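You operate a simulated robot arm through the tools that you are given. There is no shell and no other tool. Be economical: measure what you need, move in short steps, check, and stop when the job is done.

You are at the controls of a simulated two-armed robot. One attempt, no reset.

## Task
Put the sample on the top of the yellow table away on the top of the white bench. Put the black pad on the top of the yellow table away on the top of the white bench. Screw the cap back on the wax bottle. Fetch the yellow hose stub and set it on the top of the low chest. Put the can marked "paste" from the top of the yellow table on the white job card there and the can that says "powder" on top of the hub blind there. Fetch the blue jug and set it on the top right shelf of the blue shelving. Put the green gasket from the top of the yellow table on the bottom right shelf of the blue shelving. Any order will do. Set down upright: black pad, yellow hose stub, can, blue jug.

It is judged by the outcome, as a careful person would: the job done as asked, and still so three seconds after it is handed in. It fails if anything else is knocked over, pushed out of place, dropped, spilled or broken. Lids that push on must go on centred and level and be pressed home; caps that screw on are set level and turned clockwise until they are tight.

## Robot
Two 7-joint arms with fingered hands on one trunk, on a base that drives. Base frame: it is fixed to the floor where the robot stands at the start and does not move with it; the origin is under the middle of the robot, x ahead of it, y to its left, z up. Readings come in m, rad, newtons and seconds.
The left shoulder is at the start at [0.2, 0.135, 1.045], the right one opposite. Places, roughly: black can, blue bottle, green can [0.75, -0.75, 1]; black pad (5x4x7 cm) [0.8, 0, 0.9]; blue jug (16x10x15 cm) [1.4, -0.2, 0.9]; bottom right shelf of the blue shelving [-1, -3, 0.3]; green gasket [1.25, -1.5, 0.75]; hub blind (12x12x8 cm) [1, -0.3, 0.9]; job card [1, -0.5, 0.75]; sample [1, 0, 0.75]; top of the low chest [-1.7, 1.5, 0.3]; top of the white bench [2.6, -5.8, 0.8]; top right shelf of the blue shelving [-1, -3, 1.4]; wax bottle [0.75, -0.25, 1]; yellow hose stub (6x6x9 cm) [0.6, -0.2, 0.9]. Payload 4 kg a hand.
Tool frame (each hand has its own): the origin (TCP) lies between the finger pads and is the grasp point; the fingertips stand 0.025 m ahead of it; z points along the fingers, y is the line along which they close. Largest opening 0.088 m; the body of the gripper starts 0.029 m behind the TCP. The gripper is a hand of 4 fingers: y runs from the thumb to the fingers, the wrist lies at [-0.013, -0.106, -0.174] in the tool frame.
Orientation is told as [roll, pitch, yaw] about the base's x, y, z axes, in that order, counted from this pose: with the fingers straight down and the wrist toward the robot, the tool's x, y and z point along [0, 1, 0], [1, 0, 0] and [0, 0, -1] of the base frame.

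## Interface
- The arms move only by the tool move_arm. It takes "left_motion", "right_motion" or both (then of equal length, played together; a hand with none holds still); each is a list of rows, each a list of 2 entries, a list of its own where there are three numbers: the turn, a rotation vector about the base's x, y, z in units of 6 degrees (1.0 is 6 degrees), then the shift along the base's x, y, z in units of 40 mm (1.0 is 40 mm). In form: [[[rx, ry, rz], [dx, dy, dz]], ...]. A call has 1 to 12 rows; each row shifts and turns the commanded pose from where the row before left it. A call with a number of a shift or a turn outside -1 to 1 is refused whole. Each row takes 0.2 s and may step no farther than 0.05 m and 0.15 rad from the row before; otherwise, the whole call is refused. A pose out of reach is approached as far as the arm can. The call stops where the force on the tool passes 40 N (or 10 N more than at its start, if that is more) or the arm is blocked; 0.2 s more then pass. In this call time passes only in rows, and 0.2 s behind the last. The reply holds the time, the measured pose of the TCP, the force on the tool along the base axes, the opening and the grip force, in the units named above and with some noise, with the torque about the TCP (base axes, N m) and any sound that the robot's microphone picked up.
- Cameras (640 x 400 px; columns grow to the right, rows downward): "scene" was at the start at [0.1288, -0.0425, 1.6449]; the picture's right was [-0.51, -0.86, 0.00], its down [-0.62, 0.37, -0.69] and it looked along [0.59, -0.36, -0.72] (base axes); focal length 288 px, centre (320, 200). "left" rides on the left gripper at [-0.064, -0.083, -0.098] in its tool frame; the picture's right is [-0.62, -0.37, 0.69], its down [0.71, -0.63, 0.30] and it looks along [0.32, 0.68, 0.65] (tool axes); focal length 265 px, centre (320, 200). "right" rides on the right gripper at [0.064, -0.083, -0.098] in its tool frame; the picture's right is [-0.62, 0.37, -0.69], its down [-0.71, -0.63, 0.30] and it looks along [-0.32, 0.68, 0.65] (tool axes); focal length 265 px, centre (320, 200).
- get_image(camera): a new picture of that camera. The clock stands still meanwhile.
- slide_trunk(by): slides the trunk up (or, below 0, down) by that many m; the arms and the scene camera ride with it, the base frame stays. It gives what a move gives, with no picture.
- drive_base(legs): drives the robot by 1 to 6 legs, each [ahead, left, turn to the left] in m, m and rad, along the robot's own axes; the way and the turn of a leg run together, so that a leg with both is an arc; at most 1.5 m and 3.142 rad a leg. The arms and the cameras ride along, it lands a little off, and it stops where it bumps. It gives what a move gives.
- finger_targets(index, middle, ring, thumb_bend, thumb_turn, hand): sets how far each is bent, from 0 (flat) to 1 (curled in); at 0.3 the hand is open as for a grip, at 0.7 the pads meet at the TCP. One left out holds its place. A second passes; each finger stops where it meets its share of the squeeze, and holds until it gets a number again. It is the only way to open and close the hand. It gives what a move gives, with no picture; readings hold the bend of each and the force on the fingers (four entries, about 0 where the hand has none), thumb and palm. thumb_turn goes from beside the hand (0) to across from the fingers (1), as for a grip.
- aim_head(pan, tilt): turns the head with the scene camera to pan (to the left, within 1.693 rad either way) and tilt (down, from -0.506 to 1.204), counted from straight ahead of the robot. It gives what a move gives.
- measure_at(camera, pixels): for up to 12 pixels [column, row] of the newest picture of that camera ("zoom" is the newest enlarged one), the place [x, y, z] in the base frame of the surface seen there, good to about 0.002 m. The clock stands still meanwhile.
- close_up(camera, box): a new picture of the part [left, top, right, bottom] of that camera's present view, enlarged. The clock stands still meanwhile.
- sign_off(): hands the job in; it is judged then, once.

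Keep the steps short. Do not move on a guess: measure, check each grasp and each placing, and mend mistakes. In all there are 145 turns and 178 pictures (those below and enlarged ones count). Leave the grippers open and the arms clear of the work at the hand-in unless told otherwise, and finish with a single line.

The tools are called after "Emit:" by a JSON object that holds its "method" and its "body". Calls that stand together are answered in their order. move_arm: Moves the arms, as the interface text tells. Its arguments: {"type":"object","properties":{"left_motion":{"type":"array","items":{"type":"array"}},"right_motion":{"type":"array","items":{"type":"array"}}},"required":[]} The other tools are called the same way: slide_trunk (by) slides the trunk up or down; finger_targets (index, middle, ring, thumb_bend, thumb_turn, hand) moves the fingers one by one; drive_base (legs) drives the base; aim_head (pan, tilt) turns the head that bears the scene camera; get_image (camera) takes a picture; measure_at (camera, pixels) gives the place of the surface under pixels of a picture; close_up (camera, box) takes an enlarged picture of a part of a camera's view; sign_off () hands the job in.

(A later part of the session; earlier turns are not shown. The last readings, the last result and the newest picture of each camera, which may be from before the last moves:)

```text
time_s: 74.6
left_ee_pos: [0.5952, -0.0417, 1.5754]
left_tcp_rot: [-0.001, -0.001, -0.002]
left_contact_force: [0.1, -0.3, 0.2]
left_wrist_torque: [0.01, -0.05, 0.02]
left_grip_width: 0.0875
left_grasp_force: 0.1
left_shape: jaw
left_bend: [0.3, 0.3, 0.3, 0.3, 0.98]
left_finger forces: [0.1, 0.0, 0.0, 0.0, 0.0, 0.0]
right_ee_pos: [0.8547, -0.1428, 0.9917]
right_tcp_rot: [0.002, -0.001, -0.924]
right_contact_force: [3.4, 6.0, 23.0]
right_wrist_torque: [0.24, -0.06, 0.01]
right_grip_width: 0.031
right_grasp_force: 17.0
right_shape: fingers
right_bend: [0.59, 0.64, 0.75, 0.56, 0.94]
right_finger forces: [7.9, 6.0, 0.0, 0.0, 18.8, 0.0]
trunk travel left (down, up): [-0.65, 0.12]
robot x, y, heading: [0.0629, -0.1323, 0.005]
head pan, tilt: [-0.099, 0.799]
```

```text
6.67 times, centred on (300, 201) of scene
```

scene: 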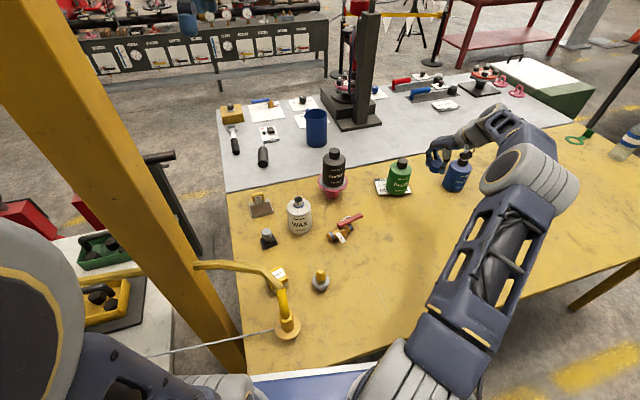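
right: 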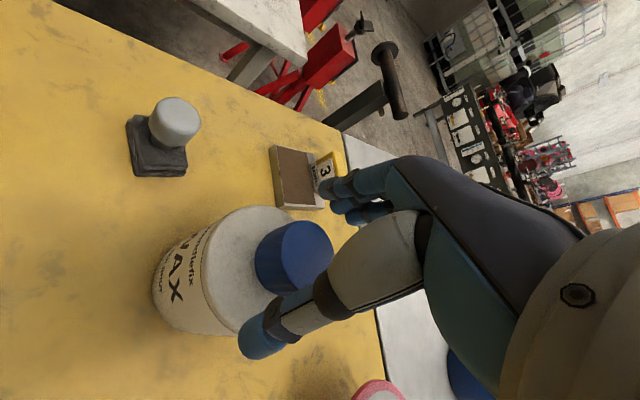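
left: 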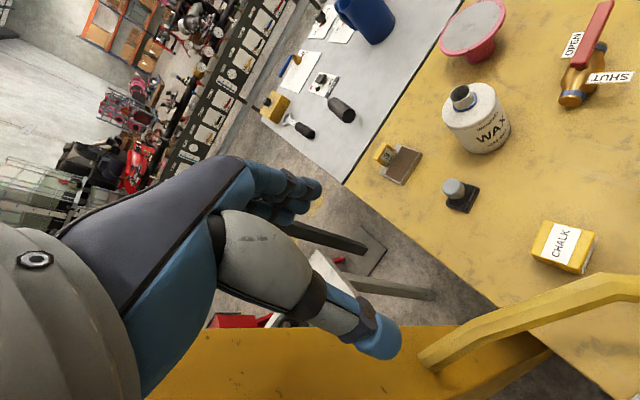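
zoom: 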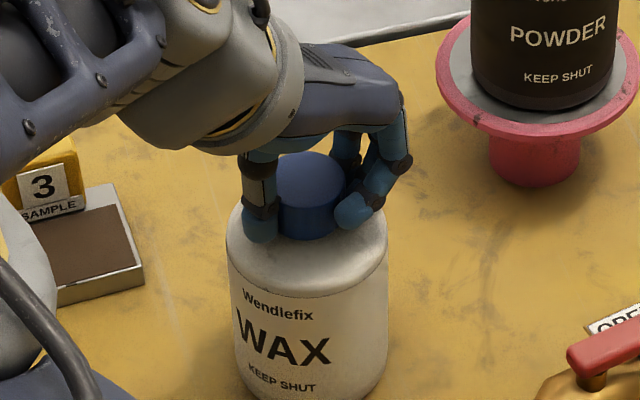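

The bottle held still this time. One more full stroke to confirm: release, swing back 96°, regrip, turn with press.

Emit:
{"method": "finger_targets", "body": {"hand": "right", "index": 0.3, "middle": 0.3, "ring": 0.3, "thumb_bend": 0.3}}

Emit:
{"method": "move_arm", "body": {"right_motion": [[[0, 0, 1], [0.003, 0.02, 0.03]], [[0, 0, 1], [0.003, 0.02, 0.03]], [[0, 0, 1], [0.003, 0.02, 0.03]], [[0, 0, 1], [0.003, 0.02, 0.03]], [[0, 0, 1], [0.003, 0.02, 0]], [[0, 0, 1], [0.003, 0.02, 0]], [[0, 0, 1], [0.003, 0.02, 0]], [[0, 0, 1], [0.003, 0.02, 0]], [[0, 0, 1], [0.003, 0.02, 0]], [[0, 0, 1], [0.003, 0.02, 0]], [[0, 0, 1], [0.003, 0.02, 0]], [[0, 0, 1], [0.003, 0.02, 0]]]}}

Emit:
{"method": "move_arm", "body": {"right_motion": [[[0, 0, 1], [0.003, 0.02, 0]], [[0, 0, 1], [0.003, 0.02, 0]], [[0, 0, 1], [0.003, 0.02, 0]], [[0, 0, 1], [0.003, 0.02, 0]]]}}

Emit:
{"method": "close_up", "body": {"camera": "scene", "box": [252, 171, 348, 231]}}

Emit:
{"method": "measure_at", "body": {"camera": "zoom", "pixels": [[275, 175], [335, 175], [306, 160], [306, 190], [306, 205], [306, 175]]}}

```text
time_s: 75.6
left_ee_pos: [0.5964, -0.0417, 1.5739]
left_tcp_rot: [-0.001, 0.001, -0.001]
left_contact_force: [0.2, 0.1, 0.4]
left_wrist_torque: [0.02, 0.0, 0.0]
left_grip_width: 0.0879
left_grasp_force: 0.0
left_shape: jaw
left_bend: [0.3, 0.3, 0.3, 0.3, 0.98]
left_finger forces: [0.0, 0.1, 0.0, 0.0, 0.0, 0.0]
right_ee_pos: [0.854, -0.1434, 0.9903]
right_tcp_rot: [0.001, -0.001, -0.92]
right_contact_force: [0.5, -0.6, -0.1]
right_wrist_torque: [0.01, 0.04, -0.01]
right_grip_width: 0.0843
right_grasp_force: 0.1
right_shape: fingers
right_bend: [0.3, 0.3, 0.3, 0.3, 0.97]
right_finger forces: [0.0, 0.0, 0.0, 0.0, 0.0, 0.0]
trunk travel left (down, up): [-0.65, 0.12]
robot x, y, heading: [0.0622, -0.1345, 0.003]
head pan, tilt: [-0.099, 0.799]
```

```text
time_s: 78.2
left_ee_pos: [0.5961, -0.0414, 1.5742]
left_tcp_rot: [0.0, 0.0, 0.0]
left_contact_force: [-0.3, 0.3, 1.0]
left_wrist_torque: [0.0, 0.01, 0.03]
left_grip_width: 0.0877
left_grasp_force: 0.0
left_shape: jaw
left_bend: [0.3, 0.3, 0.3, 0.3, 0.98]
left_finger forces: [0.0, 0.0, 0.1, 0.0, 0.0, 0.0]
right_ee_pos: [0.8556, -0.1341, 0.9953]
right_tcp_rot: [0.0, 0.002, 0.336]
right_contact_force: [-0.6, -0.7, -0.3]
right_wrist_torque: [0.0, 0.01, -0.01]
right_grip_width: 0.0846
right_grasp_force: 0.1
right_shape: fingers
right_bend: [0.3, 0.3, 0.3, 0.3, 0.97]
right_finger forces: [0.0, 0.1, 0.0, 0.0, 0.0, 0.0]
trunk travel left (down, up): [-0.65, 0.12]
robot x, y, heading: [0.0617, -0.1329, 0.001]
head pan, tilt: [-0.099, 0.799]
```

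```text
time_s: 79.2
left_ee_pos: [0.5958, -0.0419, 1.5744]
left_tcp_rot: [-0.001, 0.001, 0.0]
left_contact_force: [0.2, 0.6, -0.7]
left_wrist_torque: [-0.02, 0.01, 0.01]
left_grip_width: 0.0875
left_grasp_force: 0.1
left_shape: jaw
left_bend: [0.3, 0.3, 0.3, 0.3, 0.98]
left_finger forces: [0.1, 0.0, 0.0, 0.0, 0.0, 0.0]
right_ee_pos: [0.8551, -0.1301, 0.9958]
right_tcp_rot: [0.0, 0.001, 0.757]
right_contact_force: [0.0, 0.8, -0.7]
right_wrist_torque: [-0.02, 0.0, -0.02]
right_grip_width: 0.0844
right_grasp_force: 0.0
right_shape: fingers
right_bend: [0.3, 0.3, 0.3, 0.3, 0.97]
right_finger forces: [0.1, 0.0, 0.0, 0.1, 0.0, 0.1]
trunk travel left (down, up): [-0.65, 0.12]
robot x, y, heading: [0.0596, -0.1338, 0.002]
head pan, tilt: [-0.099, 0.799]
```

```text
6.67 times, centred on (300, 201) of scene
```

zoom: 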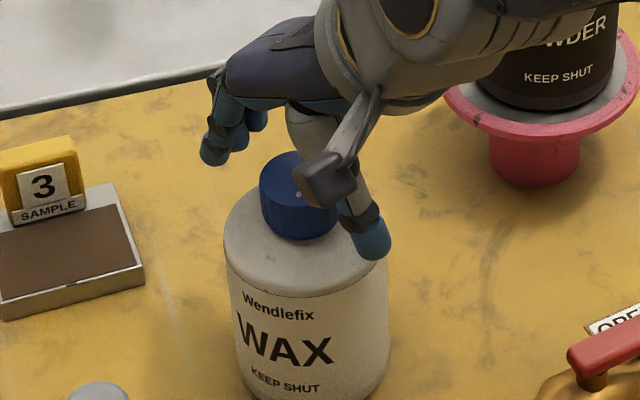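

```text
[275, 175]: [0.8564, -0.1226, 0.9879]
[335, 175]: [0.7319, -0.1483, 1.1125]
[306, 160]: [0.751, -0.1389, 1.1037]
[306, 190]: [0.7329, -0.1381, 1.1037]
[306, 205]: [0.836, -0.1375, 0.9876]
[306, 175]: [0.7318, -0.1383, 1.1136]
```

Emit:
{"method": "finger_targets", "body": {"hand": "right", "index": 0.75, "middle": 0.75, "ring": 0.75, "thumb_bend": 0.75}}

Emit:
{"method": "move_arm", "body": {"right_motion": [[[0, 0, -1], [0.0125, -0.018, -0.04]], [[0, 0, -1], [0.011, -0.0195, -0.04]], [[0, 0, -1], [0.009, -0.021, -0.03]], [[0, 0, -1], [0.007, -0.022, 0]], [[0, 0, -1], [0.005, -0.0235, 0]], [[0, 0, -1], [0.0025, -0.024, 0]], [[0, 0, -1], [0, -0.024, 0]], [[0, 0, -1], [-0.0025, -0.024, 0]]]}}

Emit:
{"method": "move_arm", "body": {"right_motion": [[[0, 0, -1], [-0.005, -0.024, 0]], [[0, 0, -1], [-0.0075, -0.023, 0]], [[0, 0, -1], [-0.01, -0.0225, 0]], [[0, 0, -1], [-0.0125, -0.021, 0]], [[0, 0, -1], [-0.015, -0.02, 0]]]}}

Emit:
{"method": "close_up", "body": {"camera": "scene", "box": [252, 171, 348, 231]}}

```text
time_s: 80.2
left_ee_pos: [0.5959, -0.042, 1.5747]
left_tcp_rot: [0.0, 0.0, -0.002]
left_contact_force: [-0.2, 0.6, 0.7]
left_wrist_torque: [0.01, 0.01, 0.05]
left_grip_width: 0.0876
left_grasp_force: 0.1
left_shape: jaw
left_bend: [0.3, 0.3, 0.3, 0.3, 0.98]
left_finger forces: [0.1, 0.1, 0.0, 0.0, 0.0, 0.0]
right_ee_pos: [0.855, -0.1316, 0.9956]
right_tcp_rot: [0.0, -0.001, 0.755]
right_contact_force: [1.2, -0.5, 0.0]
right_wrist_torque: [-0.01, 0.03, 0.0]
right_grip_width: 0.0295
right_grasp_force: 17.8
right_shape: fingers
right_bend: [0.6, 0.62, 0.74, 0.55, 0.95]
right_finger forces: [7.3, 7.1, 3.7, 0.0, 16.8, 0.1]
trunk travel left (down, up): [-0.65, 0.12]
robot x, y, heading: [0.0583, -0.1346, 0.002]
head pan, tilt: [-0.099, 0.799]
```

```text
time_s: 82.0
left_ee_pos: [0.5958, -0.0425, 1.5744]
left_tcp_rot: [-0.002, 0.001, -0.002]
left_contact_force: [0.4, -0.3, 0.3]
left_wrist_torque: [0.01, -0.01, 0.0]
left_grip_width: 0.0878
left_grasp_force: 0.1
left_shape: jaw
left_bend: [0.3, 0.3, 0.3, 0.3, 0.98]
left_finger forces: [0.1, 0.0, 0.0, 0.0, 0.0, 0.1]
right_ee_pos: [0.8565, -0.1376, 0.9927]
right_tcp_rot: [0.001, -0.002, -0.087]
right_contact_force: [5.1, 0.5, 16.8]
right_wrist_torque: [0.07, 0.13, 0.05]
right_grip_width: 0.029
right_grasp_force: 19.4
right_shape: fingers
right_bend: [0.6, 0.62, 0.74, 0.56, 0.94]
right_finger forces: [8.9, 8.5, 3.7, 0.0, 17.5, 0.0]
trunk travel left (down, up): [-0.65, 0.12]
robot x, y, heading: [0.0625, -0.1334, -0.0]
head pan, tilt: [-0.099, 0.799]
```

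```text
time_s: 83.2
left_ee_pos: [0.596, -0.0422, 1.5734]
left_tcp_rot: [0.0, 0.0, -0.002]
left_contact_force: [-0.3, 0.6, 0.1]
left_wrist_torque: [-0.02, -0.02, 0.01]
left_grip_width: 0.0876
left_grasp_force: 0.1
left_shape: jaw
left_bend: [0.3, 0.3, 0.3, 0.3, 0.98]
left_finger forces: [0.1, 0.0, 0.1, 0.0, 0.0, 0.0]
right_ee_pos: [0.8546, -0.1425, 0.9927]
right_tcp_rot: [0.002, -0.001, -0.611]
right_contact_force: [6.0, 0.6, 13.5]
right_wrist_torque: [0.15, 0.0, 0.04]
right_grip_width: 0.0291
right_grasp_force: 18.2
right_shape: fingers
right_bend: [0.6, 0.62, 0.74, 0.57, 0.94]
right_finger forces: [9.1, 8.5, 2.2, 0.0, 16.9, 0.0]
trunk travel left (down, up): [-0.65, 0.12]
robot x, y, heading: [0.0584, -0.1348, -0.004]
head pan, tilt: [-0.099, 0.799]
```

```text
6.67 times, centred on (300, 201) of scene
```

zoom: 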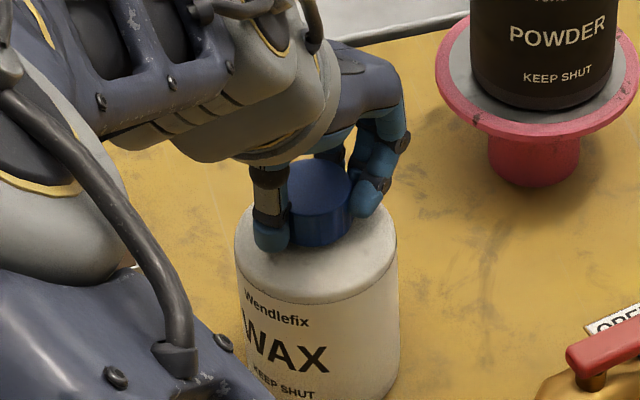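

To test tightness I'll relieve the press to a few newtons and turn 24° more: if the bottle follows, the cap is tight.

Emit:
{"method": "move_arm", "body": {"right_motion": [[[0, 0, 0], [0.01, 0, 0.05]], [[0, 0, -1], [-0.017, -0.018, 0]], [[0, 0, -1], [-0.018, -0.016, 0]], [[0, 0, -1], [-0.0195, -0.014, 0]], [[0, 0, -1], [-0.021, -0.012, 0]]]}}

Emit:
{"method": "close_up", "body": {"camera": "scene", "box": [252, 171, 348, 231]}}

```text
time_s: 84.4
left_ee_pos: [0.5957, -0.0418, 1.5733]
left_tcp_rot: [0.002, 0.001, -0.001]
left_contact_force: [-0.2, -1.0, -0.3]
left_wrist_torque: [0.0, 0.04, -0.01]
left_grip_width: 0.0879
left_grasp_force: 0.0
left_shape: jaw
left_bend: [0.3, 0.3, 0.3, 0.3, 0.98]
left_finger forces: [0.1, 0.0, 0.0, 0.0, 0.1, 0.0]
right_ee_pos: [0.8522, -0.1438, 0.9931]
right_tcp_rot: [0.0, 0.0, -1.028]
right_contact_force: [0.0, 1.6, 3.8]
right_wrist_torque: [0.05, -0.05, 0.08]
right_grip_width: 0.0295
right_grasp_force: 18.2
right_shape: fingers
right_bend: [0.6, 0.62, 0.74, 0.55, 0.95]
right_finger forces: [7.2, 7.0, 4.3, 0.0, 17.6, 0.0]
trunk travel left (down, up): [-0.65, 0.12]
robot x, y, heading: [0.0625, -0.1348, 0.003]
head pan, tilt: [-0.099, 0.799]
```

```text
6.67 times, centred on (300, 201) of scene
```

zoom: 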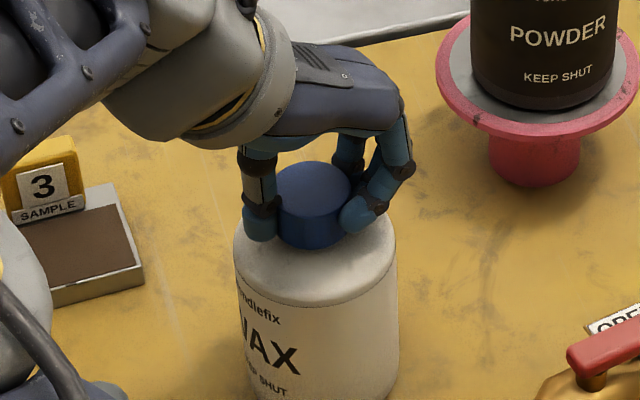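

At light press the bottle follows the cap fully: the cap is tight. One last firm twist under ~25 N, then release and rise.

Emit:
{"method": "move_arm", "body": {"right_motion": [[[0, 0, 0], [0, 0, -0.05]], [[0, 0, 0], [0, 0, -0.04]], [[0, 0, -1], [-0.021, -0.01, 0]], [[0, 0, -1], [-0.022, -0.008, 0]]]}}

Emit:
{"method": "close_up", "body": {"camera": "scene", "box": [252, 171, 348, 231]}}

Emit:
{"method": "finger_targets", "body": {"hand": "right", "index": 0.3, "middle": 0.3, "ring": 0.3, "thumb_bend": 0.3}}

Emit:
{"method": "move_arm", "body": {"right_motion": [[[0, 0, 0], [0, 0, 0.5]], [[0, 0, 0], [0, 0, 1]], [[0, 0, 0], [0, 0, 1]], [[0, 0, 0], [0, 0, 1]]]}}

Emit:
{"method": "get_image", "body": {"camera": "scene"}}

```text
time_s: 85.4
left_ee_pos: [0.5952, -0.0411, 1.5736]
left_tcp_rot: [0.001, 0.001, 0.0]
left_contact_force: [0.5, -0.3, -0.2]
left_wrist_torque: [0.01, -0.01, 0.02]
left_grip_width: 0.0875
left_grasp_force: 0.1
left_shape: jaw
left_bend: [0.3, 0.3, 0.3, 0.3, 0.98]
left_finger forces: [0.0, 0.1, 0.0, 0.0, 0.0, 0.0]
right_ee_pos: [0.8517, -0.1456, 0.9916]
right_tcp_rot: [0.001, -0.001, -1.237]
right_contact_force: [2.6, 1.9, 18.3]
right_wrist_torque: [0.12, -0.06, 0.27]
right_grip_width: 0.0297
right_grasp_force: 20.6
right_shape: fingers
right_bend: [0.61, 0.62, 0.75, 0.55, 0.96]
right_finger forces: [8.3, 7.7, 6.5, 0.1, 19.4, 0.0]
trunk travel left (down, up): [-0.65, 0.12]
robot x, y, heading: [0.0604, -0.1333, 0.003]
head pan, tilt: [-0.099, 0.799]
```

```text
6.67 times, centred on (300, 201) of scene
```

zoom: 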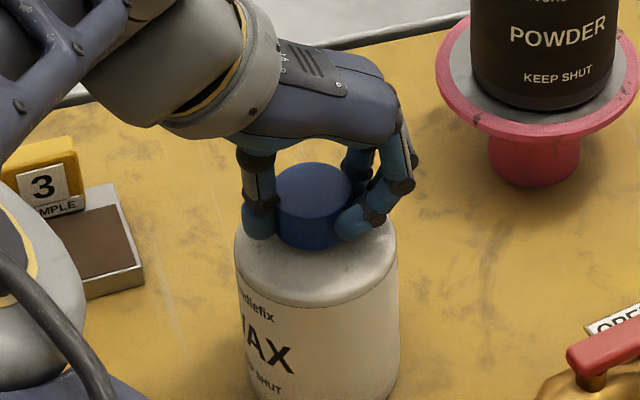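

```text
time_s: 86.4
left_ee_pos: [0.596, -0.0416, 1.5732]
left_tcp_rot: [0.001, 0.0, -0.001]
left_contact_force: [-0.7, -0.3, 0.4]
left_wrist_torque: [0.0, 0.03, 0.03]
left_grip_width: 0.0875
left_grasp_force: 0.0
left_shape: jaw
left_bend: [0.3, 0.3, 0.3, 0.3, 0.98]
left_finger forces: [0.0, 0.0, 0.0, 0.0, 0.0, 0.1]
right_ee_pos: [0.8503, -0.1455, 0.9902]
right_tcp_rot: [0.0, 0.001, -1.236]
right_contact_force: [0.3, 0.0, 0.1]
right_wrist_torque: [0.02, -0.01, 0.0]
right_grip_width: 0.0842
right_grasp_force: 0.1
right_shape: fingers
right_bend: [0.3, 0.3, 0.3, 0.3, 0.97]
right_finger forces: [0.1, 0.0, 0.1, 0.0, 0.0, 0.0]
trunk travel left (down, up): [-0.65, 0.12]
robot x, y, heading: [0.061, -0.1334, 0.005]
head pan, tilt: [-0.099, 0.799]
```

```text
time_s: 87.4
left_ee_pos: [0.5958, -0.0424, 1.5729]
left_tcp_rot: [0.002, 0.0, 0.0]
left_contact_force: [0.2, 0.3, 0.1]
left_wrist_torque: [0.04, -0.01, 0.02]
left_grip_width: 0.0878
left_grasp_force: 0.0
left_shape: jaw
left_bend: [0.3, 0.3, 0.3, 0.3, 0.98]
left_finger forces: [0.1, 0.1, 0.0, 0.0, 0.0, 0.1]
right_ee_pos: [0.8506, -0.146, 1.1303]
right_tcp_rot: [0.0, 0.0, -1.237]
right_contact_force: [1.0, 0.4, 0.7]
right_wrist_torque: [-0.01, 0.01, -0.02]
right_grip_width: 0.0846
right_grasp_force: 0.1
right_shape: fingers
right_bend: [0.3, 0.3, 0.3, 0.3, 0.97]
right_finger forces: [0.1, 0.1, 0.0, 0.0, 0.1, 0.1]
trunk travel left (down, up): [-0.65, 0.12]
robot x, y, heading: [0.0593, -0.1344, -0.004]
head pan, tilt: [-0.099, 0.799]
```

```text
97 pictures are left
```

scene: 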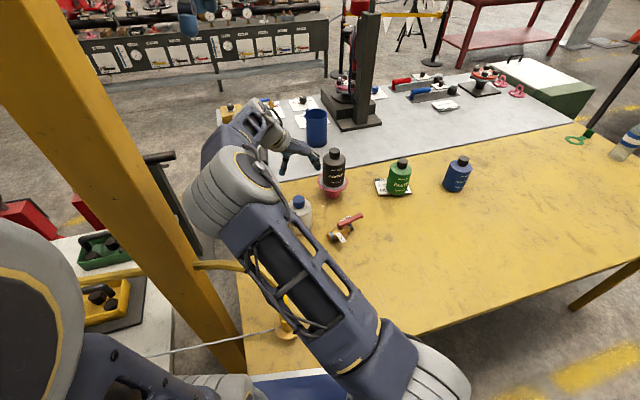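

The last twist met 0.27 N m: tight. Cap is level on the bottle. Now turn the right hand back to straight and clear, then look at sample, pad and stub.

Emit:
{"method": "move_arm", "body": {"right_motion": [[[0, 0, 0.99], [-0.3, -0.72, 0.1]], [[0, 0, 0.99], [-0.3, -0.72, 0.1]], [[0, 0, 0.99], [-0.3, -0.72, 0.1]], [[0, 0, 0.99], [-0.3, -0.72, 0.1]], [[0, 0, 0.99], [-0.3, -0.72, 0.1]], [[0, 0, 0.99], [-0.3, -0.72, 0.1]], [[0, 0, 0.99], [-0.3, -0.72, 0.1]], [[0, 0, 0.99], [-0.3, -0.72, 0.1]], [[0, 0, 0.98], [-0.3, -0.72, 0.1]], [[0, 0, 0.98], [-0.3, -0.72, 0.1]], [[0, 0, 0.98], [-0.3, -0.72, 0.1]], [[0, 0, 0.98], [-0.3, -0.72, 0.1]]]}}

Emit:
{"method": "close_up", "body": {"camera": "scene", "box": [230, 180, 358, 260]}}

Emit:
{"method": "measure_at", "body": {"camera": "zoom", "pixels": [[100, 75], [150, 70], [125, 90], [130, 115], [110, 130], [175, 120], [130, 150], [165, 145], [190, 265], [170, 260], [210, 262], [190, 290]]}}

Emit:
{"method": "get_image", "body": {"camera": "scene"}}

```text
time_s: 90.0
left_ee_pos: [0.5962, -0.0403, 1.5743]
left_tcp_rot: [0.001, 0.001, 0.0]
left_contact_force: [-0.2, 0.0, 0.3]
left_wrist_torque: [-0.02, -0.01, -0.04]
left_grip_width: 0.0877
left_grasp_force: 0.0
left_shape: jaw
left_bend: [0.3, 0.3, 0.3, 0.3, 0.98]
left_finger forces: [0.0, 0.1, 0.1, 0.1, 0.0, 0.0]
right_ee_pos: [0.7084, -0.4901, 1.178]
right_tcp_rot: [0.0, 0.002, 0.006]
right_contact_force: [0.8, 0.5, -0.1]
right_wrist_torque: [0.02, 0.0, 0.02]
right_grip_width: 0.0843
right_grasp_force: 0.0
right_shape: fingers
right_bend: [0.3, 0.3, 0.3, 0.3, 0.97]
right_finger forces: [0.1, 0.0, 0.1, 0.1, 0.0, 0.0]
trunk travel left (down, up): [-0.65, 0.12]
robot x, y, heading: [0.0589, -0.1325, -0.001]
head pan, tilt: [-0.099, 0.799]
```

```text
5.00 times, centred on (294, 220) of scene
```

zoom: 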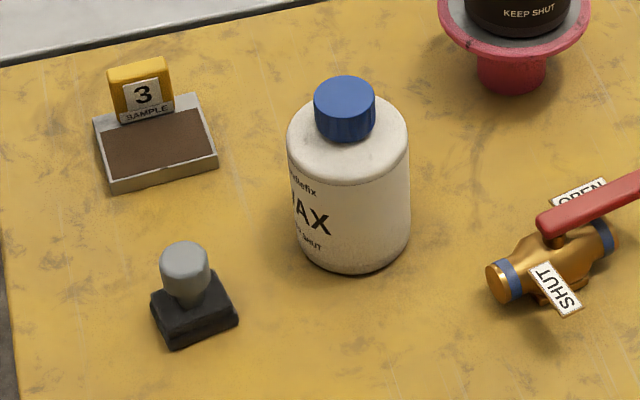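

```text
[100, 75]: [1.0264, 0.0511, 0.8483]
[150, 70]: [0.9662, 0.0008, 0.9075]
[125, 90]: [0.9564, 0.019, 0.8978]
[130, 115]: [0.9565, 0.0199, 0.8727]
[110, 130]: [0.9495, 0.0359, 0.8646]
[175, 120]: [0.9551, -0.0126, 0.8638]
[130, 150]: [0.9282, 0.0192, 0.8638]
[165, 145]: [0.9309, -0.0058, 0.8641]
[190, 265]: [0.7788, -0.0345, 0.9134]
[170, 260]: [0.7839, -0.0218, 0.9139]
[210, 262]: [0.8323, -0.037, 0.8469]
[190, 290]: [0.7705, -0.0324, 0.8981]
```

```text
95 pictures are left
```

scene: 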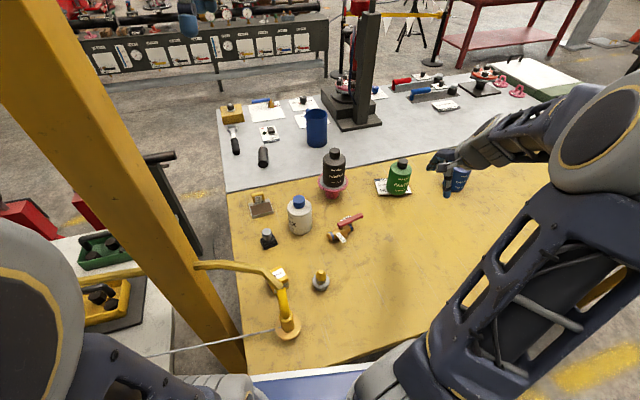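

Cap is on level. Next the pad and the sample. I measure the yellow pipe near the pad (obstacle) and finer points of pad, sample and stub.

Emit:
{"method": "measure_at", "body": {"camera": "scene", "pixels": [[200, 264], [240, 267], [268, 275], [283, 297], [287, 326], [190, 230], [150, 100], [320, 271], [321, 283], [279, 275], [230, 350], [100, 60]]}}

Emit:
{"method": "close_up", "body": {"camera": "scene", "box": [240, 185, 288, 215]}}

Emit:
{"method": "measure_at", "body": {"camera": "zoom", "pixels": [[110, 240], [120, 210], [350, 200], [355, 180], [75, 130], [290, 90], [160, 105], [260, 90], [130, 65], [230, 45], [215, 160], [230, 60]]}}

```text
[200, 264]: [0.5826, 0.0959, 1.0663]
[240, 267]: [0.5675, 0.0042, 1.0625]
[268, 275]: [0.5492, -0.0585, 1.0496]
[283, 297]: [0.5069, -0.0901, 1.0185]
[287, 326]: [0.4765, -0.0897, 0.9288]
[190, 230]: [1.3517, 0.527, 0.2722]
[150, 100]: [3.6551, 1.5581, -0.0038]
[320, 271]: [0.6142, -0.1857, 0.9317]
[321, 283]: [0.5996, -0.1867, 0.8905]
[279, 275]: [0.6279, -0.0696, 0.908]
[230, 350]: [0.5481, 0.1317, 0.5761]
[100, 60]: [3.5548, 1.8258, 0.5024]
```

```text
13.33 times, centred on (264, 200) of scene
```

zoom: 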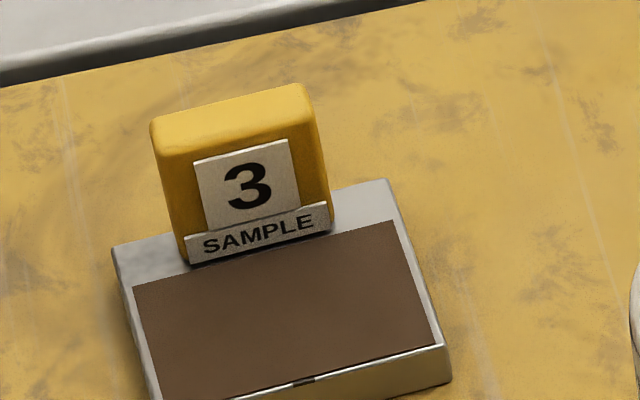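

```text
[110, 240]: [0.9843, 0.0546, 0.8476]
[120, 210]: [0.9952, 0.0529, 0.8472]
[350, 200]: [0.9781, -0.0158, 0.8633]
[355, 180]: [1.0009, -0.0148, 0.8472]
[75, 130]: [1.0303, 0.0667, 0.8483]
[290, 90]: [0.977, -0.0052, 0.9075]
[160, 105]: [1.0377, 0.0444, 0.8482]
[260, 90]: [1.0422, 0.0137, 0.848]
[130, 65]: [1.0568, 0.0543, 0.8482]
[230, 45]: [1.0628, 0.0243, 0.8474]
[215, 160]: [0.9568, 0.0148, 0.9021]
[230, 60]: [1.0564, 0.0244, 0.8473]
```

The yellow pipe (z up to 1.07 at x≈0.55) is near the pad, so I'll approach the pad with the right hand turned +45°, wrist to the right of the pipe. Move above the pad at z 1.06.

Emit:
{"method": "move_arm", "body": {"right_motion": [[[0, 0, 0.625], [0.169, 0.965, -0.246]], [[0, 0, 0.625], [0.169, 0.965, -0.246]], [[0, 0, 0.625], [0.169, 0.965, -0.246]], [[0, 0, 0.625], [0.169, 0.965, -0.246]], [[0, 0, 0.625], [0.169, 0.965, -0.246]], [[0, 0, 0.625], [0.169, 0.965, -0.246]], [[0, 0, 0.625], [0.169, 0.965, -0.246]], [[0, 0, 0.625], [0.169, 0.965, -0.246]], [[0, 0, 0.625], [0.169, 0.965, -0.246]], [[0, 0, 0.625], [0.169, 0.965, -0.246]], [[0, 0, 0.625], [0.169, 0.965, -0.246]], [[0, 0, 0.625], [0.169, 0.965, -0.246]]]}}

Emit:
{"method": "get_image", "body": {"camera": "right"}}

Emit:
{"method": "get_image", "body": {"camera": "scene"}}

```text
time_s: 92.6
left_ee_pos: [0.5964, -0.0416, 1.5725]
left_tcp_rot: [0.0, 0.001, -0.002]
left_contact_force: [-0.4, -1.0, 0.8]
left_wrist_torque: [0.0, -0.03, -0.01]
left_grip_width: 0.0875
left_grasp_force: 0.1
left_shape: jaw
left_bend: [0.3, 0.3, 0.3, 0.3, 0.98]
left_finger forces: [0.0, 0.0, 0.0, 0.0, 0.2, 0.1]
right_ee_pos: [0.7883, -0.0272, 1.0616]
right_tcp_rot: [0.001, -0.001, 0.789]
right_contact_force: [-0.1, -0.6, 0.1]
right_wrist_torque: [0.05, -0.03, 0.0]
right_grip_width: 0.0845
right_grasp_force: 0.1
right_shape: fingers
right_bend: [0.3, 0.3, 0.3, 0.3, 0.97]
right_finger forces: [0.0, 0.1, 0.0, 0.1, 0.0, 0.0]
trunk travel left (down, up): [-0.65, 0.12]
robot x, y, heading: [0.0581, -0.133, -0.003]
head pan, tilt: [-0.099, 0.799]
```

```text
93 pictures are left
```

right: 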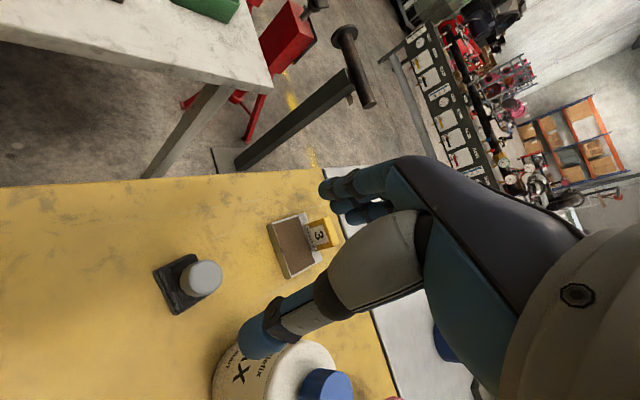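

```text
92 pictures are left
```

scene: 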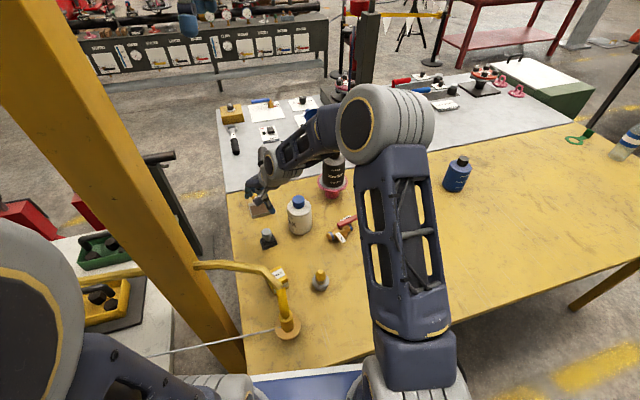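

Emit:
{"method": "measure_at", "body": {"camera": "right", "pixels": [[206, 276], [192, 276], [220, 277], [206, 263], [207, 291], [185, 283], [180, 300], [165, 290]]}}

```text
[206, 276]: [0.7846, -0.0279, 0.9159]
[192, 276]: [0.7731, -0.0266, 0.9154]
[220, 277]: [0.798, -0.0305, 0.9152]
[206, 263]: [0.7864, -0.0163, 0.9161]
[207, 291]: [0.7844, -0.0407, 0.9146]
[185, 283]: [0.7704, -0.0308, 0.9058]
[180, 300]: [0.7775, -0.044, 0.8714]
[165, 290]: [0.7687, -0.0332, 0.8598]
```

Knob centre (0.7857,-0.0285), top 0.9155. Lower over it and grip.

Emit:
{"method": "move_arm", "body": {"right_motion": [[[0, 0, 0], [0.07, 0.06, -1]], [[0, 0, 0], [0, 0, -1]], [[0, 0, 0], [0, 0, -1]], [[0, 0, 0], [0, 0, -0.9]]]}}

Emit:
{"method": "finger_targets", "body": {"hand": "right", "index": 0.75, "middle": 0.75, "ring": 0.75, "thumb_bend": 0.75}}

Emit:
{"method": "get_image", "body": {"camera": "right"}}

```text
time_s: 93.6
left_ee_pos: [0.597, -0.0414, 1.5742]
left_tcp_rot: [-0.001, -0.001, -0.001]
left_contact_force: [-0.1, 0.6, 0.1]
left_wrist_torque: [0.01, -0.03, -0.01]
left_grip_width: 0.0877
left_grasp_force: 0.1
left_shape: jaw
left_bend: [0.3, 0.3, 0.3, 0.3, 0.98]
left_finger forces: [0.0, 0.0, 0.1, 0.0, 0.0, 0.0]
right_ee_pos: [0.7932, -0.0264, 0.9054]
right_tcp_rot: [0.001, 0.0, 0.789]
right_contact_force: [0.6, -0.1, -0.1]
right_wrist_torque: [0.02, -0.03, 0.03]
right_grip_width: 0.0846
right_grasp_force: 0.1
right_shape: fingers
right_bend: [0.3, 0.3, 0.3, 0.3, 0.97]
right_finger forces: [0.0, 0.0, 0.1, 0.0, 0.1, 0.0]
trunk travel left (down, up): [-0.65, 0.12]
robot x, y, heading: [0.0602, -0.1325, -0.0]
head pan, tilt: [-0.099, 0.799]
```

```text
time_s: 94.6
left_ee_pos: [0.5971, -0.0423, 1.5731]
left_tcp_rot: [-0.001, -0.001, -0.001]
left_contact_force: [0.2, -0.2, -0.9]
left_wrist_torque: [-0.03, -0.02, 0.0]
left_grip_width: 0.0879
left_grasp_force: 0.0
left_shape: jaw
left_bend: [0.3, 0.3, 0.3, 0.3, 0.98]
left_finger forces: [0.0, 0.0, 0.0, 0.0, 0.0, 0.0]
right_ee_pos: [0.791, -0.0246, 0.9063]
right_tcp_rot: [0.0, 0.0, 0.79]
right_contact_force: [-0.5, 0.0, -0.2]
right_wrist_torque: [-0.01, 0.01, 0.0]
right_grip_width: 0.0133
right_grasp_force: 12.9
right_shape: fingers
right_bend: [0.73, 0.74, 0.75, 0.66, 0.96]
right_finger forces: [9.4, 4.3, 0.0, 0.0, 11.4, 0.1]
trunk travel left (down, up): [-0.65, 0.12]
robot x, y, heading: [0.0636, -0.1339, 0.001]
head pan, tilt: [-0.099, 0.799]
```

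```text
91 pictures are left
```

right: 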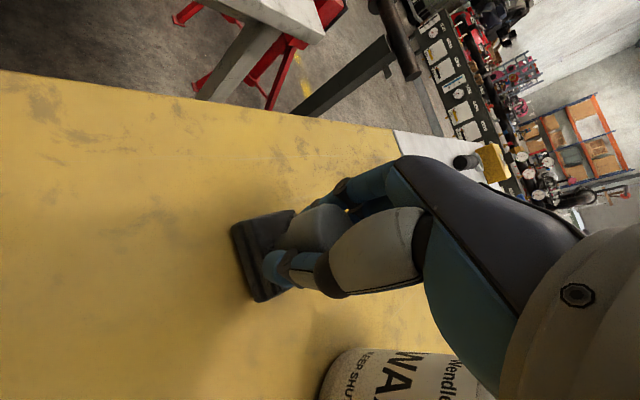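

Held at the stem below the knob, 12.9 N. Lift and bring it back out to the right.

Emit:
{"method": "move_arm", "body": {"right_motion": [[[0, 0, 0], [0, 0, 0.6]], [[0, 0, 0], [0, 0, 1]], [[0, 0, 0], [0, 0, 1]], [[0, 0, 0], [0, 0, 1]], [[0, 0, 0], [0, 0, 1]], [[0, 0, 0], [0, 0, 1]]]}}

Emit:
{"method": "get_image", "body": {"camera": "right"}}

Emit:
{"method": "move_arm", "body": {"right_motion": [[[0, 0, -0.625], [-0.25, -0.9, 0]], [[0, 0, -0.625], [-0.25, -0.9, 0]], [[0, 0, -0.625], [-0.25, -0.9, 0]], [[0, 0, -0.625], [-0.25, -0.9, 0]], [[0, 0, -0.625], [-0.25, -0.9, 0]], [[0, 0, -0.625], [-0.25, -0.9, 0]], [[0, 0, -0.625], [-0.25, -0.9, 0]], [[0, 0, -0.625], [-0.25, -0.9, 0]], [[0, 0, -0.625], [-0.25, -0.9, 0]], [[0, 0, -0.625], [-0.25, -0.9, 0]], [[0, 0, -0.625], [-0.25, -0.9, 0]], [[0, 0, -0.625], [-0.25, -0.9, 0]]]}}

```text
time_s: 96.0
left_ee_pos: [0.5978, -0.0417, 1.5736]
left_tcp_rot: [0.0, -0.001, 0.0]
left_contact_force: [0.7, -0.1, -0.3]
left_wrist_torque: [0.01, 0.02, -0.01]
left_grip_width: 0.0876
left_grasp_force: 0.1
left_shape: jaw
left_bend: [0.3, 0.3, 0.3, 0.3, 0.98]
left_finger forces: [0.0, 0.1, 0.0, 0.1, 0.0, 0.0]
right_ee_pos: [0.7891, -0.0258, 1.129]
right_tcp_rot: [0.001, 0.002, 0.789]
right_contact_force: [0.3, 0.6, -0.6]
right_wrist_torque: [0.01, 0.03, -0.03]
right_grip_width: 0.0133
right_grasp_force: 12.3
right_shape: fingers
right_bend: [0.73, 0.74, 0.75, 0.66, 0.96]
right_finger forces: [9.6, 4.3, 0.0, 0.0, 11.1, 0.0]
trunk travel left (down, up): [-0.65, 0.12]
robot x, y, heading: [0.0601, -0.1345, -0.003]
head pan, tilt: [-0.099, 0.799]
```

```text
90 pictures are left
```

right: 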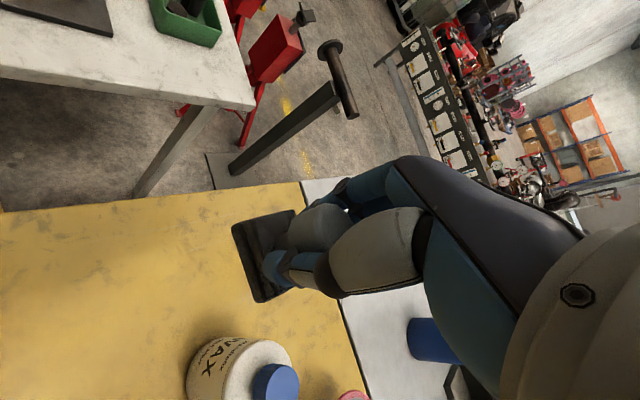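

```text
time_s: 98.6
left_ee_pos: [0.5959, -0.0414, 1.5736]
left_tcp_rot: [0.001, 0.0, 0.0]
left_contact_force: [-0.4, 0.2, 0.6]
left_wrist_torque: [0.02, -0.01, 0.03]
left_grip_width: 0.0874
left_grasp_force: 0.1
left_shape: jaw
left_bend: [0.3, 0.3, 0.3, 0.3, 0.98]
left_finger forces: [0.0, 0.0, 0.0, 0.0, 0.0, 0.1]
right_ee_pos: [0.6711, -0.4566, 1.1276]
right_tcp_rot: [0.001, 0.002, 0.004]
right_contact_force: [-0.8, -0.4, -1.1]
right_wrist_torque: [-0.01, -0.03, 0.02]
right_grip_width: 0.0129
right_grasp_force: 12.9
right_shape: fingers
right_bend: [0.73, 0.74, 0.75, 0.67, 0.96]
right_finger forces: [9.6, 4.5, 0.0, 0.0, 10.9, 0.1]
trunk travel left (down, up): [-0.65, 0.12]
robot x, y, heading: [0.0609, -0.1347, 0.0]
head pan, tilt: [-0.099, 0.799]
```

Pad is held safely. Before the left arm goes for the sample, I measure the yellow post.

Emit:
{"method": "get_image", "body": {"camera": "scene"}}

Emit:
{"method": "measure_at", "body": {"camera": "scene", "pixels": [[30, 30], [70, 90], [110, 150], [150, 210], [180, 270], [215, 340], [70, 20], [200, 290], [40, 100], [265, 199], [262, 203]]}}

```text
89 pictures are left
```

scene: 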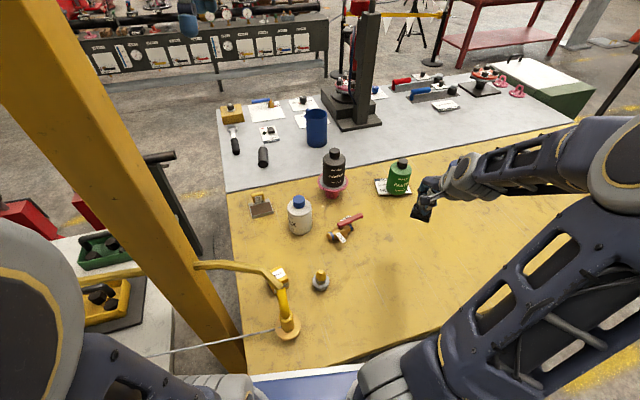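

```text
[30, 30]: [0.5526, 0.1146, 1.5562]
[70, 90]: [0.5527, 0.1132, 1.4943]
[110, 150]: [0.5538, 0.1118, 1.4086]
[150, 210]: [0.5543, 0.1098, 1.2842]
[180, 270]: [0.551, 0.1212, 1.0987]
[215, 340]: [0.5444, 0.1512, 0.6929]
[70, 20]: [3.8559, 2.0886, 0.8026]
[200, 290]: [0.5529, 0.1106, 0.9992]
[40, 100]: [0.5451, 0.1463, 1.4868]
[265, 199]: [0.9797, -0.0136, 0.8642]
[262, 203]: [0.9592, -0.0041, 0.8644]
```

The post (x≈0.55, y 0.11–0.19) would foul the left elbow on the way to the sample. Plan: set the pad down here on open table for the left hand to fetch later, and use the right hand for the sample. Lower the pad at (0.671,-0.457).

Emit:
{"method": "move_arm", "body": {"right_motion": [[[0, 0, 0], [0, 0, -1]], [[0, 0, 0], [0, 0, -1]], [[0, 0, 0], [0, 0, -1]], [[0, 0, 0], [0, 0, -1]], [[0, 0, 0], [0, 0, -1]], [[0, 0, 0], [0, 0, -0.35]], [[0, 0, 0], [0, 0, 0]]]}}

Emit:
{"method": "close_up", "body": {"camera": "right", "box": [160, 120, 480, 320]}}

```text
time_s: 100.2
left_ee_pos: [0.5966, -0.0414, 1.5736]
left_tcp_rot: [0.001, 0.001, -0.001]
left_contact_force: [0.1, 0.3, -0.6]
left_wrist_torque: [0.02, -0.01, 0.0]
left_grip_width: 0.0878
left_grasp_force: 0.1
left_shape: jaw
left_bend: [0.3, 0.3, 0.3, 0.3, 0.98]
left_finger forces: [0.1, 0.1, 0.0, 0.0, 0.0, 0.1]
right_ee_pos: [0.6716, -0.4558, 0.9143]
right_tcp_rot: [0.001, 0.0, 0.004]
right_contact_force: [1.0, -0.1, 0.0]
right_wrist_torque: [0.0, 0.01, 0.02]
right_grip_width: 0.0125
right_grasp_force: 12.5
right_shape: fingers
right_bend: [0.73, 0.74, 0.75, 0.67, 0.96]
right_finger forces: [9.5, 4.6, 0.0, 0.0, 10.8, 0.0]
trunk travel left (down, up): [-0.65, 0.12]
robot x, y, heading: [0.0596, -0.1337, -0.003]
head pan, tilt: [-0.099, 0.799]
```

```text
2.00 times, centred on (320, 220) of right
```

zoom: 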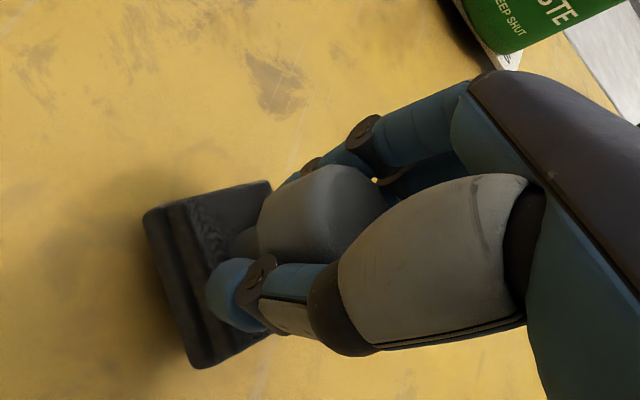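

Emit:
{"method": "move_arm", "body": {"right_motion": [[[0, 0, 0], [0, 0, -0.1]], [[0, 0, 0], [0, 0, -0.06]], [[0, 0, 0], [0, 0, -0.05]]]}}

Emit:
{"method": "finger_targets", "body": {"hand": "right", "index": 0.3, "middle": 0.3, "ring": 0.3, "thumb_bend": 0.3}}

Emit:
{"method": "move_arm", "body": {"right_motion": [[[0, 0, 0], [0, 0, 0.6]], [[0, 0, 0], [0, 0, 1]], [[0, 0, 0], [0, 0, 1]], [[0, 0, 0], [0, 0, 1]], [[0, 0, 0], [0, 0, 1]]]}}

Emit:
{"method": "get_image", "body": {"camera": "right"}}

```text
time_s: 101.0
left_ee_pos: [0.5965, -0.0419, 1.5747]
left_tcp_rot: [0.0, 0.0, -0.003]
left_contact_force: [1.1, 0.8, 0.7]
left_wrist_torque: [0.04, 0.0, -0.01]
left_grip_width: 0.0877
left_grasp_force: 0.2
left_shape: jaw
left_bend: [0.3, 0.3, 0.3, 0.3, 0.98]
left_finger forces: [0.0, 0.0, 0.0, 0.0, 0.0, 0.1]
right_ee_pos: [0.6716, -0.4576, 0.9066]
right_tcp_rot: [0.001, 0.0, 0.004]
right_contact_force: [0.3, 0.2, -0.4]
right_wrist_torque: [0.0, 0.04, -0.02]
right_grip_width: 0.0123
right_grasp_force: 12.4
right_shape: fingers
right_bend: [0.73, 0.74, 0.75, 0.67, 0.96]
right_finger forces: [9.5, 4.5, 0.0, 0.0, 10.7, 0.0]
trunk travel left (down, up): [-0.65, 0.12]
robot x, y, heading: [0.061, -0.1329, -0.0]
head pan, tilt: [-0.099, 0.799]
```

```text
time_s: 102.0
left_ee_pos: [0.597, -0.0418, 1.572]
left_tcp_rot: [0.0, 0.0, -0.002]
left_contact_force: [0.1, 0.3, 0.0]
left_wrist_torque: [0.01, 0.03, 0.0]
left_grip_width: 0.0878
left_grasp_force: 0.1
left_shape: jaw
left_bend: [0.3, 0.3, 0.3, 0.3, 0.98]
left_finger forces: [0.0, 0.0, 0.0, 0.0, 0.0, 0.0]
right_ee_pos: [0.6723, -0.4563, 0.906]
right_tcp_rot: [0.0, 0.0, 0.005]
right_contact_force: [0.1, 0.2, 1.2]
right_wrist_torque: [0.07, 0.0, 0.01]
right_grip_width: 0.0841
right_grasp_force: 0.0
right_shape: fingers
right_bend: [0.3, 0.3, 0.3, 0.3, 0.97]
right_finger forces: [0.0, 0.0, 0.0, 0.1, 0.1, 0.0]
trunk travel left (down, up): [-0.65, 0.12]
robot x, y, heading: [0.0621, -0.1354, -0.003]
head pan, tilt: [-0.099, 0.799]
```

```text
time_s: 103.2
left_ee_pos: [0.5966, -0.041, 1.5741]
left_tcp_rot: [0.0, 0.0, 0.0]
left_contact_force: [0.3, 0.3, 0.6]
left_wrist_torque: [-0.02, 0.04, 0.01]
left_grip_width: 0.0878
left_grasp_force: 0.1
left_shape: jaw
left_bend: [0.3, 0.3, 0.3, 0.3, 0.98]
left_finger forces: [0.0, 0.0, 0.0, 0.1, 0.0, 0.1]
right_ee_pos: [0.6697, -0.4566, 1.0904]
right_tcp_rot: [-0.002, 0.002, 0.001]
right_contact_force: [0.7, 0.5, 0.0]
right_wrist_torque: [0.02, 0.0, -0.03]
right_grip_width: 0.0842
right_grasp_force: 0.1
right_shape: fingers
right_bend: [0.3, 0.3, 0.3, 0.3, 0.97]
right_finger forces: [0.0, 0.0, 0.0, 0.1, 0.0, 0.0]
trunk travel left (down, up): [-0.65, 0.12]
robot x, y, heading: [0.06, -0.1316, 0.005]
head pan, tilt: [-0.099, 0.799]
```

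```text
87 pictures are left
```

right: 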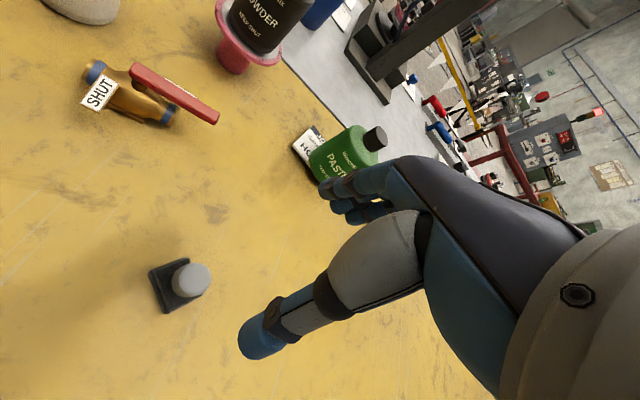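

Pad stands upright. Now the right hand goes to above the sample's yellow block (0.967,0.016), yaw 15° to match it.

Emit:
{"method": "move_arm", "body": {"right_motion": [[[0, 0, 0.208], [0.633, 0.99, 0.083]], [[0, 0, 0.208], [0.633, 0.99, 0.083]], [[0, 0, 0.208], [0.633, 0.99, 0.083]], [[0, 0, 0.208], [0.633, 0.99, 0.083]], [[0, 0, 0.208], [0.633, 0.99, 0.083]], [[0, 0, 0.208], [0.633, 0.99, 0.083]], [[0, 0, 0.208], [0.633, 0.99, 0.083]], [[0, 0, 0.208], [0.633, 0.99, 0.083]], [[0, 0, 0.208], [0.633, 0.99, 0.083]], [[0, 0, 0.208], [0.633, 0.99, 0.083]], [[0, 0, 0.208], [0.633, 0.99, 0.083]], [[0, 0, 0.208], [0.633, 0.99, 0.083]]]}}

Emit:
{"method": "get_image", "body": {"camera": "right"}}

```text
time_s: 105.8
left_ee_pos: [0.5961, -0.0431, 1.5732]
left_tcp_rot: [-0.001, 0.0, -0.002]
left_contact_force: [-0.5, -0.2, -0.8]
left_wrist_torque: [0.01, -0.05, -0.04]
left_grip_width: 0.0877
left_grasp_force: 0.0
left_shape: jaw
left_bend: [0.3, 0.3, 0.3, 0.3, 0.98]
left_finger forces: [0.0, 0.1, 0.1, 0.0, 0.0, 0.0]
right_ee_pos: [0.9748, 0.0203, 1.1306]
right_tcp_rot: [0.001, 0.002, 0.265]
right_contact_force: [-0.2, 0.4, -0.3]
right_wrist_torque: [0.01, 0.02, 0.05]
right_grip_width: 0.0847
right_grasp_force: 0.0
right_shape: fingers
right_bend: [0.3, 0.3, 0.3, 0.3, 0.97]
right_finger forces: [0.0, 0.0, 0.0, 0.0, 0.0, 0.1]
trunk travel left (down, up): [-0.65, 0.12]
robot x, y, heading: [0.0608, -0.1353, -0.001]
head pan, tilt: [-0.099, 0.799]
```

```text
86 pictures are left
```

right: 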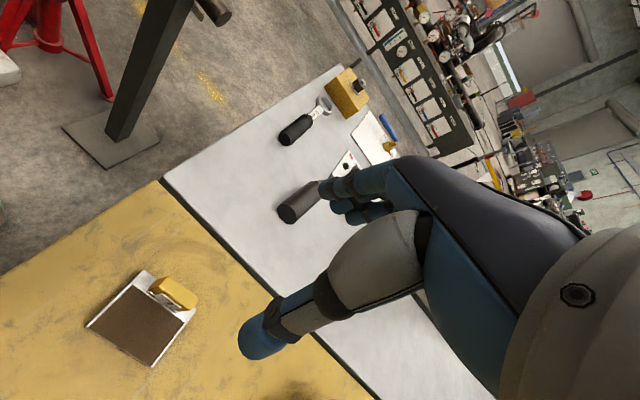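

Emit:
{"method": "close_up", "body": {"camera": "right", "box": [80, 260, 208, 340]}}

Emit:
{"method": "measure_at", "body": {"camera": "zoom", "pixels": [[410, 95], [570, 190], [375, 135], [540, 230], [475, 145], [450, 165], [330, 70], [60, 320], [360, 490], [300, 50], [560, 290], [475, 190]]}}

```text
5.00 times, centred on (144, 300) of right
```

zoom: 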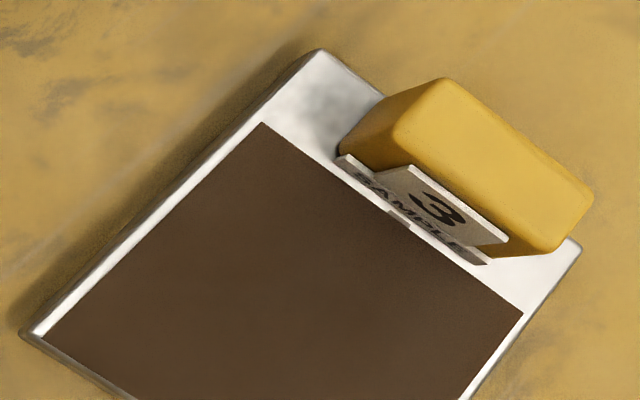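

```text
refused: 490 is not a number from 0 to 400
```

Emit:
{"method": "measure_at", "body": {"camera": "zoom", "pixels": [[445, 85], [585, 190], [398, 130], [550, 245], [490, 160], [430, 230], [320, 55], [30, 330], [575, 245], [140, 395], [470, 260], [350, 100]]}}

```text
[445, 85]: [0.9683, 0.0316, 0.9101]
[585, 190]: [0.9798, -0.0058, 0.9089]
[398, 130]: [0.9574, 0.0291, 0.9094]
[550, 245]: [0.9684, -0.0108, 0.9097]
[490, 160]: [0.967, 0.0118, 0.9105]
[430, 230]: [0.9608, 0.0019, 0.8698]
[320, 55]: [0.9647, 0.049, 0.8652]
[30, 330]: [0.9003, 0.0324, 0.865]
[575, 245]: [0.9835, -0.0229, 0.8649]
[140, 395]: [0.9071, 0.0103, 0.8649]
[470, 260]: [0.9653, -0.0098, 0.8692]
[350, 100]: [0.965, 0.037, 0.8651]
```

Block centre (0.968,0.011), top 0.910, 1.25 cm thick, yaw ≈16°. Lower over it to TCP z 0.897 and grip.

Emit:
{"method": "move_arm", "body": {"right_motion": [[[0, 0, 0], [0.01, -0.17, -1]], [[0, 0, 0], [0, 0, -1]], [[0, 0, 0], [0, 0, -1]], [[0, 0, 0], [0, 0, -1]], [[0, 0, 0], [0, 0, -1]], [[0, 0, 0], [0, 0, -0.8]]]}}

Emit:
{"method": "finger_targets", "body": {"hand": "right", "index": 0.78, "middle": 0.78, "ring": 0.78, "thumb_bend": 0.78}}

Emit:
{"method": "get_image", "body": {"camera": "right"}}

```text
time_s: 107.2
left_ee_pos: [0.5958, -0.0422, 1.5727]
left_tcp_rot: [0.001, 0.0, -0.002]
left_contact_force: [0.8, -0.7, 0.4]
left_wrist_torque: [-0.01, -0.02, 0.01]
left_grip_width: 0.0878
left_grasp_force: 0.1
left_shape: jaw
left_bend: [0.3, 0.3, 0.3, 0.3, 0.98]
left_finger forces: [0.1, 0.0, 0.0, 0.1, 0.0, 0.0]
right_ee_pos: [0.9748, 0.0092, 0.8975]
right_tcp_rot: [0.0, 0.0, 0.266]
right_contact_force: [0.4, -0.3, 0.2]
right_wrist_torque: [0.0, 0.0, -0.02]
right_grip_width: 0.0845
right_grasp_force: 0.1
right_shape: fingers
right_bend: [0.3, 0.3, 0.3, 0.3, 0.97]
right_finger forces: [0.0, 0.0, 0.0, 0.0, 0.1, 0.0]
trunk travel left (down, up): [-0.65, 0.12]
robot x, y, heading: [0.0614, -0.1331, -0.004]
head pan, tilt: [-0.099, 0.799]
```

```text
time_s: 108.2
left_ee_pos: [0.5959, -0.042, 1.5739]
left_tcp_rot: [0.0, 0.0, -0.004]
left_contact_force: [-0.2, 0.6, 0.9]
left_wrist_torque: [0.0, 0.01, -0.01]
left_grip_width: 0.0877
left_grasp_force: 0.0
left_shape: jaw
left_bend: [0.3, 0.3, 0.3, 0.3, 0.98]
left_finger forces: [0.0, 0.1, 0.0, 0.0, 0.0, 0.0]
right_ee_pos: [0.9746, 0.0106, 0.8979]
right_tcp_rot: [-0.001, 0.001, 0.264]
right_contact_force: [-0.3, 0.1, 0.9]
right_wrist_torque: [0.02, 0.08, 0.07]
right_grip_width: 0.0083
right_grasp_force: 16.1
right_shape: fingers
right_bend: [0.73, 0.76, 0.77, 0.65, 0.93]
right_finger forces: [8.1, 6.1, 1.2, 0.1, 16.2, 0.0]
trunk travel left (down, up): [-0.65, 0.12]
robot x, y, heading: [0.0598, -0.1366, 0.0]
head pan, tilt: [-0.099, 0.799]
```

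```text
84 pictures are left
```

right: 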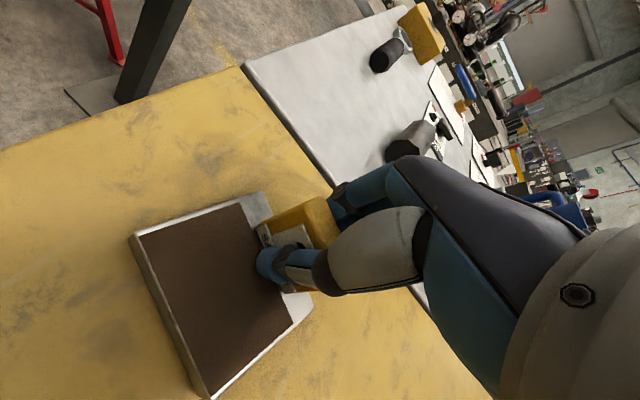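

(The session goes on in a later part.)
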